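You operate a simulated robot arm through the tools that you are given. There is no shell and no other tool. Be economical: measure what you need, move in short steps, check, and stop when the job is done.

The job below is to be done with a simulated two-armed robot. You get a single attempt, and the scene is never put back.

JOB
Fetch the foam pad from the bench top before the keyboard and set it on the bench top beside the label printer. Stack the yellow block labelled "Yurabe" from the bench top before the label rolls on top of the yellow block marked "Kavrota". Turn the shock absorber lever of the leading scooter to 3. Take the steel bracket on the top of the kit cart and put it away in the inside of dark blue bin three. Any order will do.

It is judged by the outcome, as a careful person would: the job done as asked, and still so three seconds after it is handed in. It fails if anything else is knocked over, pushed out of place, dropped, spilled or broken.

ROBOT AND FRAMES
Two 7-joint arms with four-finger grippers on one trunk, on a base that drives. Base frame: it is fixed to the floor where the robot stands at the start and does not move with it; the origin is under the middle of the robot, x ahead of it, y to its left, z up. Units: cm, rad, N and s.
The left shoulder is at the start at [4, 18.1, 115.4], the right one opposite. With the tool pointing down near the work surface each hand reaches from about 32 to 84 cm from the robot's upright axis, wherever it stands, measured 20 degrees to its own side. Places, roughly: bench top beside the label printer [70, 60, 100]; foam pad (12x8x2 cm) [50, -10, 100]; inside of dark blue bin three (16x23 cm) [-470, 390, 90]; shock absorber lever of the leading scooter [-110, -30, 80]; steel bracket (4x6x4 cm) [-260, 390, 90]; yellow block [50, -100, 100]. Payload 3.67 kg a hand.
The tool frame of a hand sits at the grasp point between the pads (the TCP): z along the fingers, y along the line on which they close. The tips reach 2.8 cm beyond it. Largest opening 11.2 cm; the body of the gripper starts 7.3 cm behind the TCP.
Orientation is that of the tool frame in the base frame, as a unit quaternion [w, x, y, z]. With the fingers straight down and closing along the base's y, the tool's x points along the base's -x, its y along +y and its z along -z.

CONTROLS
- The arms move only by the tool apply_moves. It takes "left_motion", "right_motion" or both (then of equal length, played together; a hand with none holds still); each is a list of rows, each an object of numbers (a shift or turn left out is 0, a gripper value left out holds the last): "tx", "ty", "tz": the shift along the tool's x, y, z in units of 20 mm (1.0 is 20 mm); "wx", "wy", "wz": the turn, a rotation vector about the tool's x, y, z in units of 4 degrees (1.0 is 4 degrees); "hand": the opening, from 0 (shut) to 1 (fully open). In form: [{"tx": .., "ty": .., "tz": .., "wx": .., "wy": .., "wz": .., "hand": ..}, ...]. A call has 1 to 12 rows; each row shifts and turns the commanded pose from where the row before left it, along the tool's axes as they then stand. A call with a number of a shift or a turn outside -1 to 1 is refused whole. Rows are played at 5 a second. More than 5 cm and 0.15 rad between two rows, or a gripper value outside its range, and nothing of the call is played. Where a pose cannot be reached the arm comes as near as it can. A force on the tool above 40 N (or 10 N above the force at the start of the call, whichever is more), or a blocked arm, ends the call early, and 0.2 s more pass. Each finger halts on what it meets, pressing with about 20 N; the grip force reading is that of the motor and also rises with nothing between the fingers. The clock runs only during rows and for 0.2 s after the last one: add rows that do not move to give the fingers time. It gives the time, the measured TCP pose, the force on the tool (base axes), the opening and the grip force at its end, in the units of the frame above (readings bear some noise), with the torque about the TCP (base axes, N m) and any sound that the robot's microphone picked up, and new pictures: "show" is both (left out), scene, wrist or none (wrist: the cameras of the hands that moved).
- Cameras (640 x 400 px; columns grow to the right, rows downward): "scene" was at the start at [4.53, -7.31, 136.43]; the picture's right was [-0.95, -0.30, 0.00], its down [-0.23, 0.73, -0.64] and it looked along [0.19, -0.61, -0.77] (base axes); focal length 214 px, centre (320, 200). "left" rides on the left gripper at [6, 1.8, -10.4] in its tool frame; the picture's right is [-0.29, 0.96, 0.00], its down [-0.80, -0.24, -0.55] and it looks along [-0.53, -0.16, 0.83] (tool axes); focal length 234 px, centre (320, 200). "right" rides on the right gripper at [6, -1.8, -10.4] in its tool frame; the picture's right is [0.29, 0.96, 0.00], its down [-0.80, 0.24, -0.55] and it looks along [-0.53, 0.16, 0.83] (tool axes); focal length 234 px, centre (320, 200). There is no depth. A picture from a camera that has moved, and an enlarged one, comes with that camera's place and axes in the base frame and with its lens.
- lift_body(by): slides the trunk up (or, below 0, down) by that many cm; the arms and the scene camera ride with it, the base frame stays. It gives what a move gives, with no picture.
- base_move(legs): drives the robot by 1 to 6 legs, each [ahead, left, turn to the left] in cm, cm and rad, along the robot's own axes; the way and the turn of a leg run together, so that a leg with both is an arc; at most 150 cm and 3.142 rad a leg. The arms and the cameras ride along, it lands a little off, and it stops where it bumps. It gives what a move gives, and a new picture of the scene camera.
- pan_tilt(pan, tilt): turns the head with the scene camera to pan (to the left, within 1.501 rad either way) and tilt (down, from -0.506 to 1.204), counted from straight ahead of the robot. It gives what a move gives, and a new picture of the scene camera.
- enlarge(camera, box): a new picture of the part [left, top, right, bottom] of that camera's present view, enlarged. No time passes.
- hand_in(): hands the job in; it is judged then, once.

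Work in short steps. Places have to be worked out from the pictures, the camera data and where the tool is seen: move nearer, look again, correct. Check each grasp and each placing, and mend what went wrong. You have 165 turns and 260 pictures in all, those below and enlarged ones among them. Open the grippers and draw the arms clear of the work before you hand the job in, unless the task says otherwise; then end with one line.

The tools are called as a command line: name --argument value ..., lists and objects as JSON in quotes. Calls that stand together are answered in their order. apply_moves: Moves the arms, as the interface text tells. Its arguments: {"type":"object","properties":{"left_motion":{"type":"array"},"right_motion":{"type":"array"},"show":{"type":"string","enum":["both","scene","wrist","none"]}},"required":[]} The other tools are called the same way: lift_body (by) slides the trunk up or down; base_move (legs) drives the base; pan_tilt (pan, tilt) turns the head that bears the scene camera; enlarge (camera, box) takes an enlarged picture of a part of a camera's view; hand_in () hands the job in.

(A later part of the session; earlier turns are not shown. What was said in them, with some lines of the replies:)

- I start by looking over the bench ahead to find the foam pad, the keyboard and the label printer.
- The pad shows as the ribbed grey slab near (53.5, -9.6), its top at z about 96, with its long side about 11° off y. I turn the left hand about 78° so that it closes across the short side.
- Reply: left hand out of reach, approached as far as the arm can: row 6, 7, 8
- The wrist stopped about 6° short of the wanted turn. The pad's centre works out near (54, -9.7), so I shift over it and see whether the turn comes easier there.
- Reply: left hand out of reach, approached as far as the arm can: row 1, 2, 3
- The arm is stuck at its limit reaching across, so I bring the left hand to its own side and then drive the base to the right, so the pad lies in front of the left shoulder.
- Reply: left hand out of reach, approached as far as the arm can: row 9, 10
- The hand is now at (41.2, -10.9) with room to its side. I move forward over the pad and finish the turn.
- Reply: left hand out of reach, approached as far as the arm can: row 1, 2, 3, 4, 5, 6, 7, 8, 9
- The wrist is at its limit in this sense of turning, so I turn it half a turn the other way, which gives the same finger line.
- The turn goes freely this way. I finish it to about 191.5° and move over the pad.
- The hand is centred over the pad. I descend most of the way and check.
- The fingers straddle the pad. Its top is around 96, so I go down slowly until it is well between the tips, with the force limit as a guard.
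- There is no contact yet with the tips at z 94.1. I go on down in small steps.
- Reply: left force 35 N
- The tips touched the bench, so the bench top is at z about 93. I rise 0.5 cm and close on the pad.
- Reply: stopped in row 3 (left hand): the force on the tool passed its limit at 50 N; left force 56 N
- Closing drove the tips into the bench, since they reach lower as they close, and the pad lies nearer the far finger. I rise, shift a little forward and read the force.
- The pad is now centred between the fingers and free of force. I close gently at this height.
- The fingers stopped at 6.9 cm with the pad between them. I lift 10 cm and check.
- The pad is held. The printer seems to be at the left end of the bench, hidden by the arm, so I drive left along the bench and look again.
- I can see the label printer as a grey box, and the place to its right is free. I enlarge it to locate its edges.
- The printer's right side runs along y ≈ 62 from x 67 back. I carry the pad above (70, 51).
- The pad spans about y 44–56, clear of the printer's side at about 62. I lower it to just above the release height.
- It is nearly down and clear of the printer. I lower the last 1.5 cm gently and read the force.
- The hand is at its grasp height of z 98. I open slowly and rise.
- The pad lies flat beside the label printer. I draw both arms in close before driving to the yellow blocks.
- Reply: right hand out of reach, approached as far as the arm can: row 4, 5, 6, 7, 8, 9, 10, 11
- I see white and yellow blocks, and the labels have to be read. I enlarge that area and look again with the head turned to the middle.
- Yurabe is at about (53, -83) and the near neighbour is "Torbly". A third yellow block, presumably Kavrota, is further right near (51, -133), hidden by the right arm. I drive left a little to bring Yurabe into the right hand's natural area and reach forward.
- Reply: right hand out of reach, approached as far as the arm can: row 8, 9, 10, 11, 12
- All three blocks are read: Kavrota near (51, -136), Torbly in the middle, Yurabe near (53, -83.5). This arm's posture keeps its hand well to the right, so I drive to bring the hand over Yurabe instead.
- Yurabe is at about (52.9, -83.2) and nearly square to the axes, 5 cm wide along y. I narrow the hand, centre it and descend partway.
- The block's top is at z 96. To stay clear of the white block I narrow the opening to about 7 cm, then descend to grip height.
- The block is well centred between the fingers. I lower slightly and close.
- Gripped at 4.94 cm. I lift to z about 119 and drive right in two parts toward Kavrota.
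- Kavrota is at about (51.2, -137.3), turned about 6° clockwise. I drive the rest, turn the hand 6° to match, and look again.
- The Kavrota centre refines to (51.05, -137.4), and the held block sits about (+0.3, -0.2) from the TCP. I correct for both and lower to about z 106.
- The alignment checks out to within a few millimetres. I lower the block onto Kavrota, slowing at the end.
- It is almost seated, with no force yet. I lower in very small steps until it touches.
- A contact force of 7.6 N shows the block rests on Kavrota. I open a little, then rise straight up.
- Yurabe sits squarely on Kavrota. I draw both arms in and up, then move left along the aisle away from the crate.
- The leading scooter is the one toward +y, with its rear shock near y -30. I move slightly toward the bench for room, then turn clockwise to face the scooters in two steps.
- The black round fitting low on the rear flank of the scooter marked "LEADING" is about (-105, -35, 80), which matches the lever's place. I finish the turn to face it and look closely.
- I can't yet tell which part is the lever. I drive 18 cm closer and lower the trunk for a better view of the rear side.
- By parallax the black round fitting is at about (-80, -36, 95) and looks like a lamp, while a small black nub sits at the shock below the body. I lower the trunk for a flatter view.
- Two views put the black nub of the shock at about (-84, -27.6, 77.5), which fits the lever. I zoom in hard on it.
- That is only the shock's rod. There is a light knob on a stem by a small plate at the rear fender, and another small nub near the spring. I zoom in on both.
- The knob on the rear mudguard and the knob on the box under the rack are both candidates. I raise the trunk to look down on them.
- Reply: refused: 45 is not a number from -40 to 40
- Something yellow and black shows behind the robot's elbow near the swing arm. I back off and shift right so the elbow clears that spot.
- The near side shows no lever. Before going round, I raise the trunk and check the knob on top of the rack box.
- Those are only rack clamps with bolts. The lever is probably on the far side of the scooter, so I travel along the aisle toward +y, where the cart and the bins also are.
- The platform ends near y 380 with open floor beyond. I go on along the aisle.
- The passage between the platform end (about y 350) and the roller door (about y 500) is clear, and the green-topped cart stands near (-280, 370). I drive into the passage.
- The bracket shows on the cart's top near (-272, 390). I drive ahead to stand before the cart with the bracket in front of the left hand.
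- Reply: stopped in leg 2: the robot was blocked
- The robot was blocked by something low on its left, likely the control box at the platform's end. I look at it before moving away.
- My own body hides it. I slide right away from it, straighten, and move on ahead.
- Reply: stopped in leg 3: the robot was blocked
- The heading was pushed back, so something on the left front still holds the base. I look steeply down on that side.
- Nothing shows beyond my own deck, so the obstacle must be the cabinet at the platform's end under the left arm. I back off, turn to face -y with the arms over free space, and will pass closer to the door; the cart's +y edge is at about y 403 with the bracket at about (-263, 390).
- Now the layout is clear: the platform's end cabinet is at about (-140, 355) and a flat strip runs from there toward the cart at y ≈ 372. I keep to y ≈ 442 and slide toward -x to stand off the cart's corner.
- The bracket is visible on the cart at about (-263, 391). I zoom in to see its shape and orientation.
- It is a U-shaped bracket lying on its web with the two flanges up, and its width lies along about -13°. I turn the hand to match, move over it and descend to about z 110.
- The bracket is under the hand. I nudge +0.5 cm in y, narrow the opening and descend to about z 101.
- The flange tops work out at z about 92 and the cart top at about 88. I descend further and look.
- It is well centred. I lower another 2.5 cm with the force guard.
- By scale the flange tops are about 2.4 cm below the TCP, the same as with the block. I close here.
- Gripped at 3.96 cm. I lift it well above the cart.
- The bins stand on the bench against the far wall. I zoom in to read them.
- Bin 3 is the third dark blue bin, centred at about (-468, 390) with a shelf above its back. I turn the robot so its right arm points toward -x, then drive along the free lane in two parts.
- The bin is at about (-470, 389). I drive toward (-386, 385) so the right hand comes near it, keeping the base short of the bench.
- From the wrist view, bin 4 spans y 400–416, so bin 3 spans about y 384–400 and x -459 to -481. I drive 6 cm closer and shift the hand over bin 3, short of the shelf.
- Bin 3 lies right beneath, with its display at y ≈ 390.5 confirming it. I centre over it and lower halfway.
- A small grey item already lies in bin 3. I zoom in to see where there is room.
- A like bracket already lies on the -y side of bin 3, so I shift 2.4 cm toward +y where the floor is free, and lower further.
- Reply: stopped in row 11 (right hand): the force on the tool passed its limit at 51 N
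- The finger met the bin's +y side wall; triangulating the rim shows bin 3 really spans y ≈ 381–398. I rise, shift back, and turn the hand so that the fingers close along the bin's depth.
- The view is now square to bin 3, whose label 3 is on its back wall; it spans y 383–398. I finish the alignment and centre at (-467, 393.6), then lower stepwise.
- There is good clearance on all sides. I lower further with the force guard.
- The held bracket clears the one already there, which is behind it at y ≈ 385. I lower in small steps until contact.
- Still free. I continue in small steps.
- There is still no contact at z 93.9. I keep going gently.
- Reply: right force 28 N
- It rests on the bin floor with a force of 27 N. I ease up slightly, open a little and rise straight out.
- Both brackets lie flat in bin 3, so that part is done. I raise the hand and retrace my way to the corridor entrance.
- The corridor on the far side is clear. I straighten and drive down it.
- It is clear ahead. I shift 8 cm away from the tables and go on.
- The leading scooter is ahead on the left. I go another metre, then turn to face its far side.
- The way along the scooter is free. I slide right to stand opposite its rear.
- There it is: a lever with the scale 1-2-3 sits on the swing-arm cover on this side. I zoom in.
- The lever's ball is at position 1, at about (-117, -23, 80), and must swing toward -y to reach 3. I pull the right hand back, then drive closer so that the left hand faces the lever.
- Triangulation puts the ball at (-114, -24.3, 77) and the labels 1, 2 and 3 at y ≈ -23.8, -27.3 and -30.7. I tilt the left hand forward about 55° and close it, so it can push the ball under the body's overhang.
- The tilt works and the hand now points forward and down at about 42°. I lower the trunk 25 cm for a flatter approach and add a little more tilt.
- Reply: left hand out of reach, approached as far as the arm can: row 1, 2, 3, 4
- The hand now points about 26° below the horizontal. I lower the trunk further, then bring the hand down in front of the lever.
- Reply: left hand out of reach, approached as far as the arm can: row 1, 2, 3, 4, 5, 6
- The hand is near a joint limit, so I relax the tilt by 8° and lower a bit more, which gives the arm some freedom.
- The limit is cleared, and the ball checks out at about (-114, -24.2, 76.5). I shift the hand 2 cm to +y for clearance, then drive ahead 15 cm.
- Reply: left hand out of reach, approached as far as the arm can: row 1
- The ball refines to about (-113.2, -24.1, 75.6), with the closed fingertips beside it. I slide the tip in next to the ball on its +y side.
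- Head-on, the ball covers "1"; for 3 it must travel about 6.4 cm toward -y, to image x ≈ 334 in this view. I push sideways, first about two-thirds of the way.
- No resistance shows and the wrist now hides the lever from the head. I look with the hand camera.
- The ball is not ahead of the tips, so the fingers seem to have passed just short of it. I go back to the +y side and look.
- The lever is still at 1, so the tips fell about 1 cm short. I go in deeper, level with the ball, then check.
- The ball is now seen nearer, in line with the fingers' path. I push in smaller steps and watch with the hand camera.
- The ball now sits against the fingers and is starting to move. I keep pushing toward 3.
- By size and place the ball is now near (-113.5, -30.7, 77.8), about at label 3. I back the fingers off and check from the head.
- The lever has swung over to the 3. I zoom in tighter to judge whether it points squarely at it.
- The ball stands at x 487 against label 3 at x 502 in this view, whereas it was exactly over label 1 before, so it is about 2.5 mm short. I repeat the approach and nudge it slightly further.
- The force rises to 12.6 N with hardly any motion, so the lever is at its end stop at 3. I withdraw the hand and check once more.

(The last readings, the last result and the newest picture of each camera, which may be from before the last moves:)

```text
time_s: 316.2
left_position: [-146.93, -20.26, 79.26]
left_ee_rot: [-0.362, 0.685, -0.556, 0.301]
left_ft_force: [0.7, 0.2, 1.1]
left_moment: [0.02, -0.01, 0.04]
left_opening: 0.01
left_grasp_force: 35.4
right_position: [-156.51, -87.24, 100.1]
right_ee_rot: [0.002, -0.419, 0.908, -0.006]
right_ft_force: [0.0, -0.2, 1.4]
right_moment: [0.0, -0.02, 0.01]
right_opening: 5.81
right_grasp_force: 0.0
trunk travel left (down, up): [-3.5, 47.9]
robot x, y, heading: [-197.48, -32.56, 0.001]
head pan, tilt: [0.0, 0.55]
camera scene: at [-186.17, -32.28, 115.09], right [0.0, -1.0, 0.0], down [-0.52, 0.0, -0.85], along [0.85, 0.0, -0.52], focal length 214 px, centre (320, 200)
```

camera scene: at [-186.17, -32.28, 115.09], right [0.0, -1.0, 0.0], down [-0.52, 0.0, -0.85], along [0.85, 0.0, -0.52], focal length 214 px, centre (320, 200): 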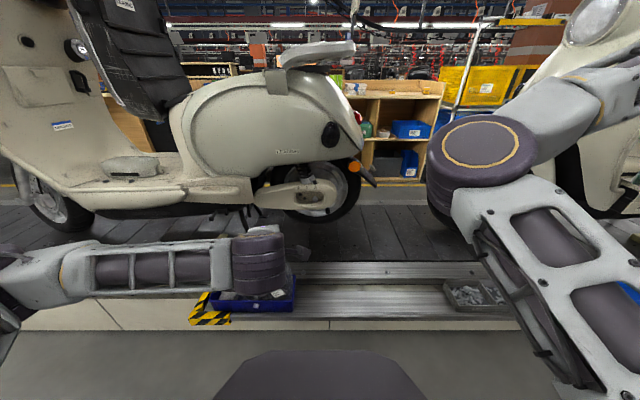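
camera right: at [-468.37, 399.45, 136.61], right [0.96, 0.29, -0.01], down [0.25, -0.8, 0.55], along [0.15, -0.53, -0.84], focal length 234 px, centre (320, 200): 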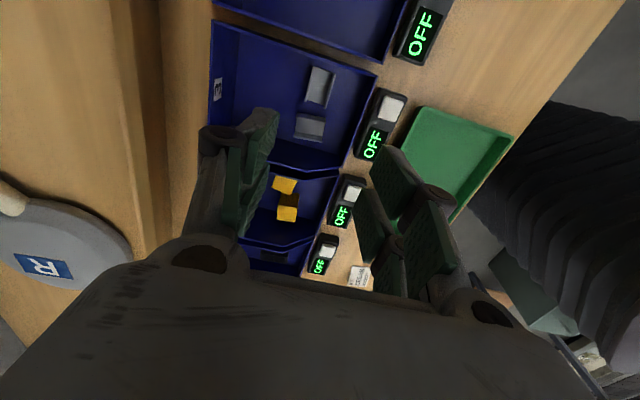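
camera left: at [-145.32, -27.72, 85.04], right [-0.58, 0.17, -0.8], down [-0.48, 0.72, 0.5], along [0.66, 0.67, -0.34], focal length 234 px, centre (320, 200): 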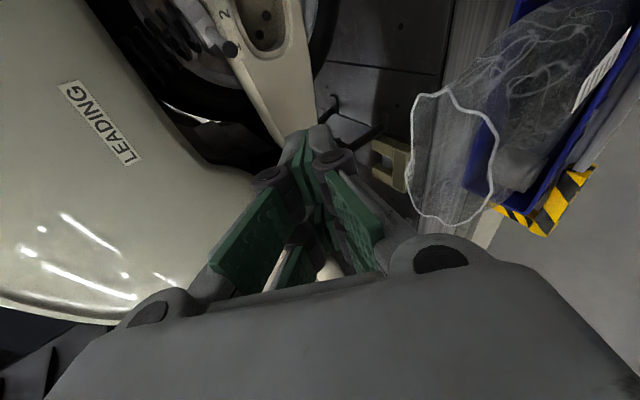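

The lever rests at its stop on 3 and the arm is clear. I open the gripper, raise the trunk and check that the tray and bag below were not disturbed.

apply_moves --left_motion '[{"hand": 0.6}, {"hand": 0.6}, {}]' --show "none"

lift_body --by 30

pan_tilt --pan 0.0 --tilt 0.7

```text
time_s: 317.0
left_position: [-146.77, -20.26, 79.21]
left_ee_rot: [-0.362, 0.685, -0.557, 0.3]
left_ft_force: [-0.1, -0.4, 0.1]
left_moment: [0.01, 0.0, -0.03]
left_opening: 6.71
left_grasp_force: 0.2
right_position: [-156.39, -87.23, 100.13]
right_ee_rot: [0.001, -0.42, 0.907, -0.006]
right_ft_force: [-0.1, -0.4, 0.3]
right_moment: [0.0, 0.0, 0.01]
right_opening: 5.82
right_grasp_force: 0.1
trunk travel left (down, up): [-3.5, 47.9]
robot x, y, heading: [-197.0, -32.75, -0.002]
head pan, tilt: [0.0, 0.55]
```

```text
time_s: 320.0
left_position: [-146.74, -20.15, 109.27]
left_ee_rot: [-0.361, 0.686, -0.557, 0.3]
left_ft_force: [0.8, 0.2, 0.3]
left_moment: [-0.01, 0.01, 0.0]
left_opening: 6.72
left_grasp_force: 0.0
right_position: [-156.39, -87.21, 129.97]
right_ee_rot: [0.001, -0.419, 0.908, -0.006]
right_ft_force: [-0.5, 0.0, 0.5]
right_moment: [-0.02, 0.02, 0.01]
right_opening: 5.83
right_grasp_force: 0.2
trunk travel left (down, up): [-33.5, 17.9]
robot x, y, heading: [-197.09, -32.33, 0.0]
head pan, tilt: [0.0, 0.55]
```

```text
time_s: 320.7
left_position: [-146.75, -20.18, 109.23]
left_ee_rot: [-0.361, 0.686, -0.556, 0.3]
left_ft_force: [-0.5, -0.3, -0.3]
left_moment: [0.02, -0.04, -0.01]
left_opening: 6.72
left_grasp_force: 0.0
right_position: [-156.44, -87.24, 129.99]
right_ee_rot: [0.001, -0.419, 0.908, -0.006]
right_ft_force: [-0.5, -0.1, -0.4]
right_moment: [0.01, 0.02, -0.02]
right_opening: 5.85
right_grasp_force: 0.0
trunk travel left (down, up): [-33.5, 17.9]
robot x, y, heading: [-197.24, -32.55, -0.003]
head pan, tilt: [0.0, 0.7]
camera scene: at [-186.54, -32.28, 143.76], right [0.0, -1.0, 0.0], down [-0.64, 0.0, -0.77], along [0.77, 0.0, -0.64], focal length 214 px, centre (320, 200)
```

scene: 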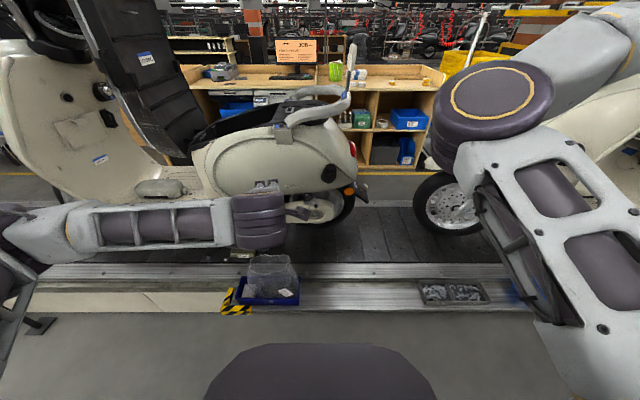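

The tray and bag are undisturbed, the lever stands at 3, and both grippers are open and clear. All four parts are done, so I hand in.

hand_in

```text
The job is handed in.
```

All four parts are done and the job is handed in. The foam pad is beside the label printer, Yurabe is stacked on Kavrota, the leading scooter's shock absorber lever is at 3, and the steel bracket is in dark blue bin three. On the way the base bumped something, most likely the yellow "Chain Guard" cabinet at the platform's end; it looked in place afterwards, but I did not measure it.
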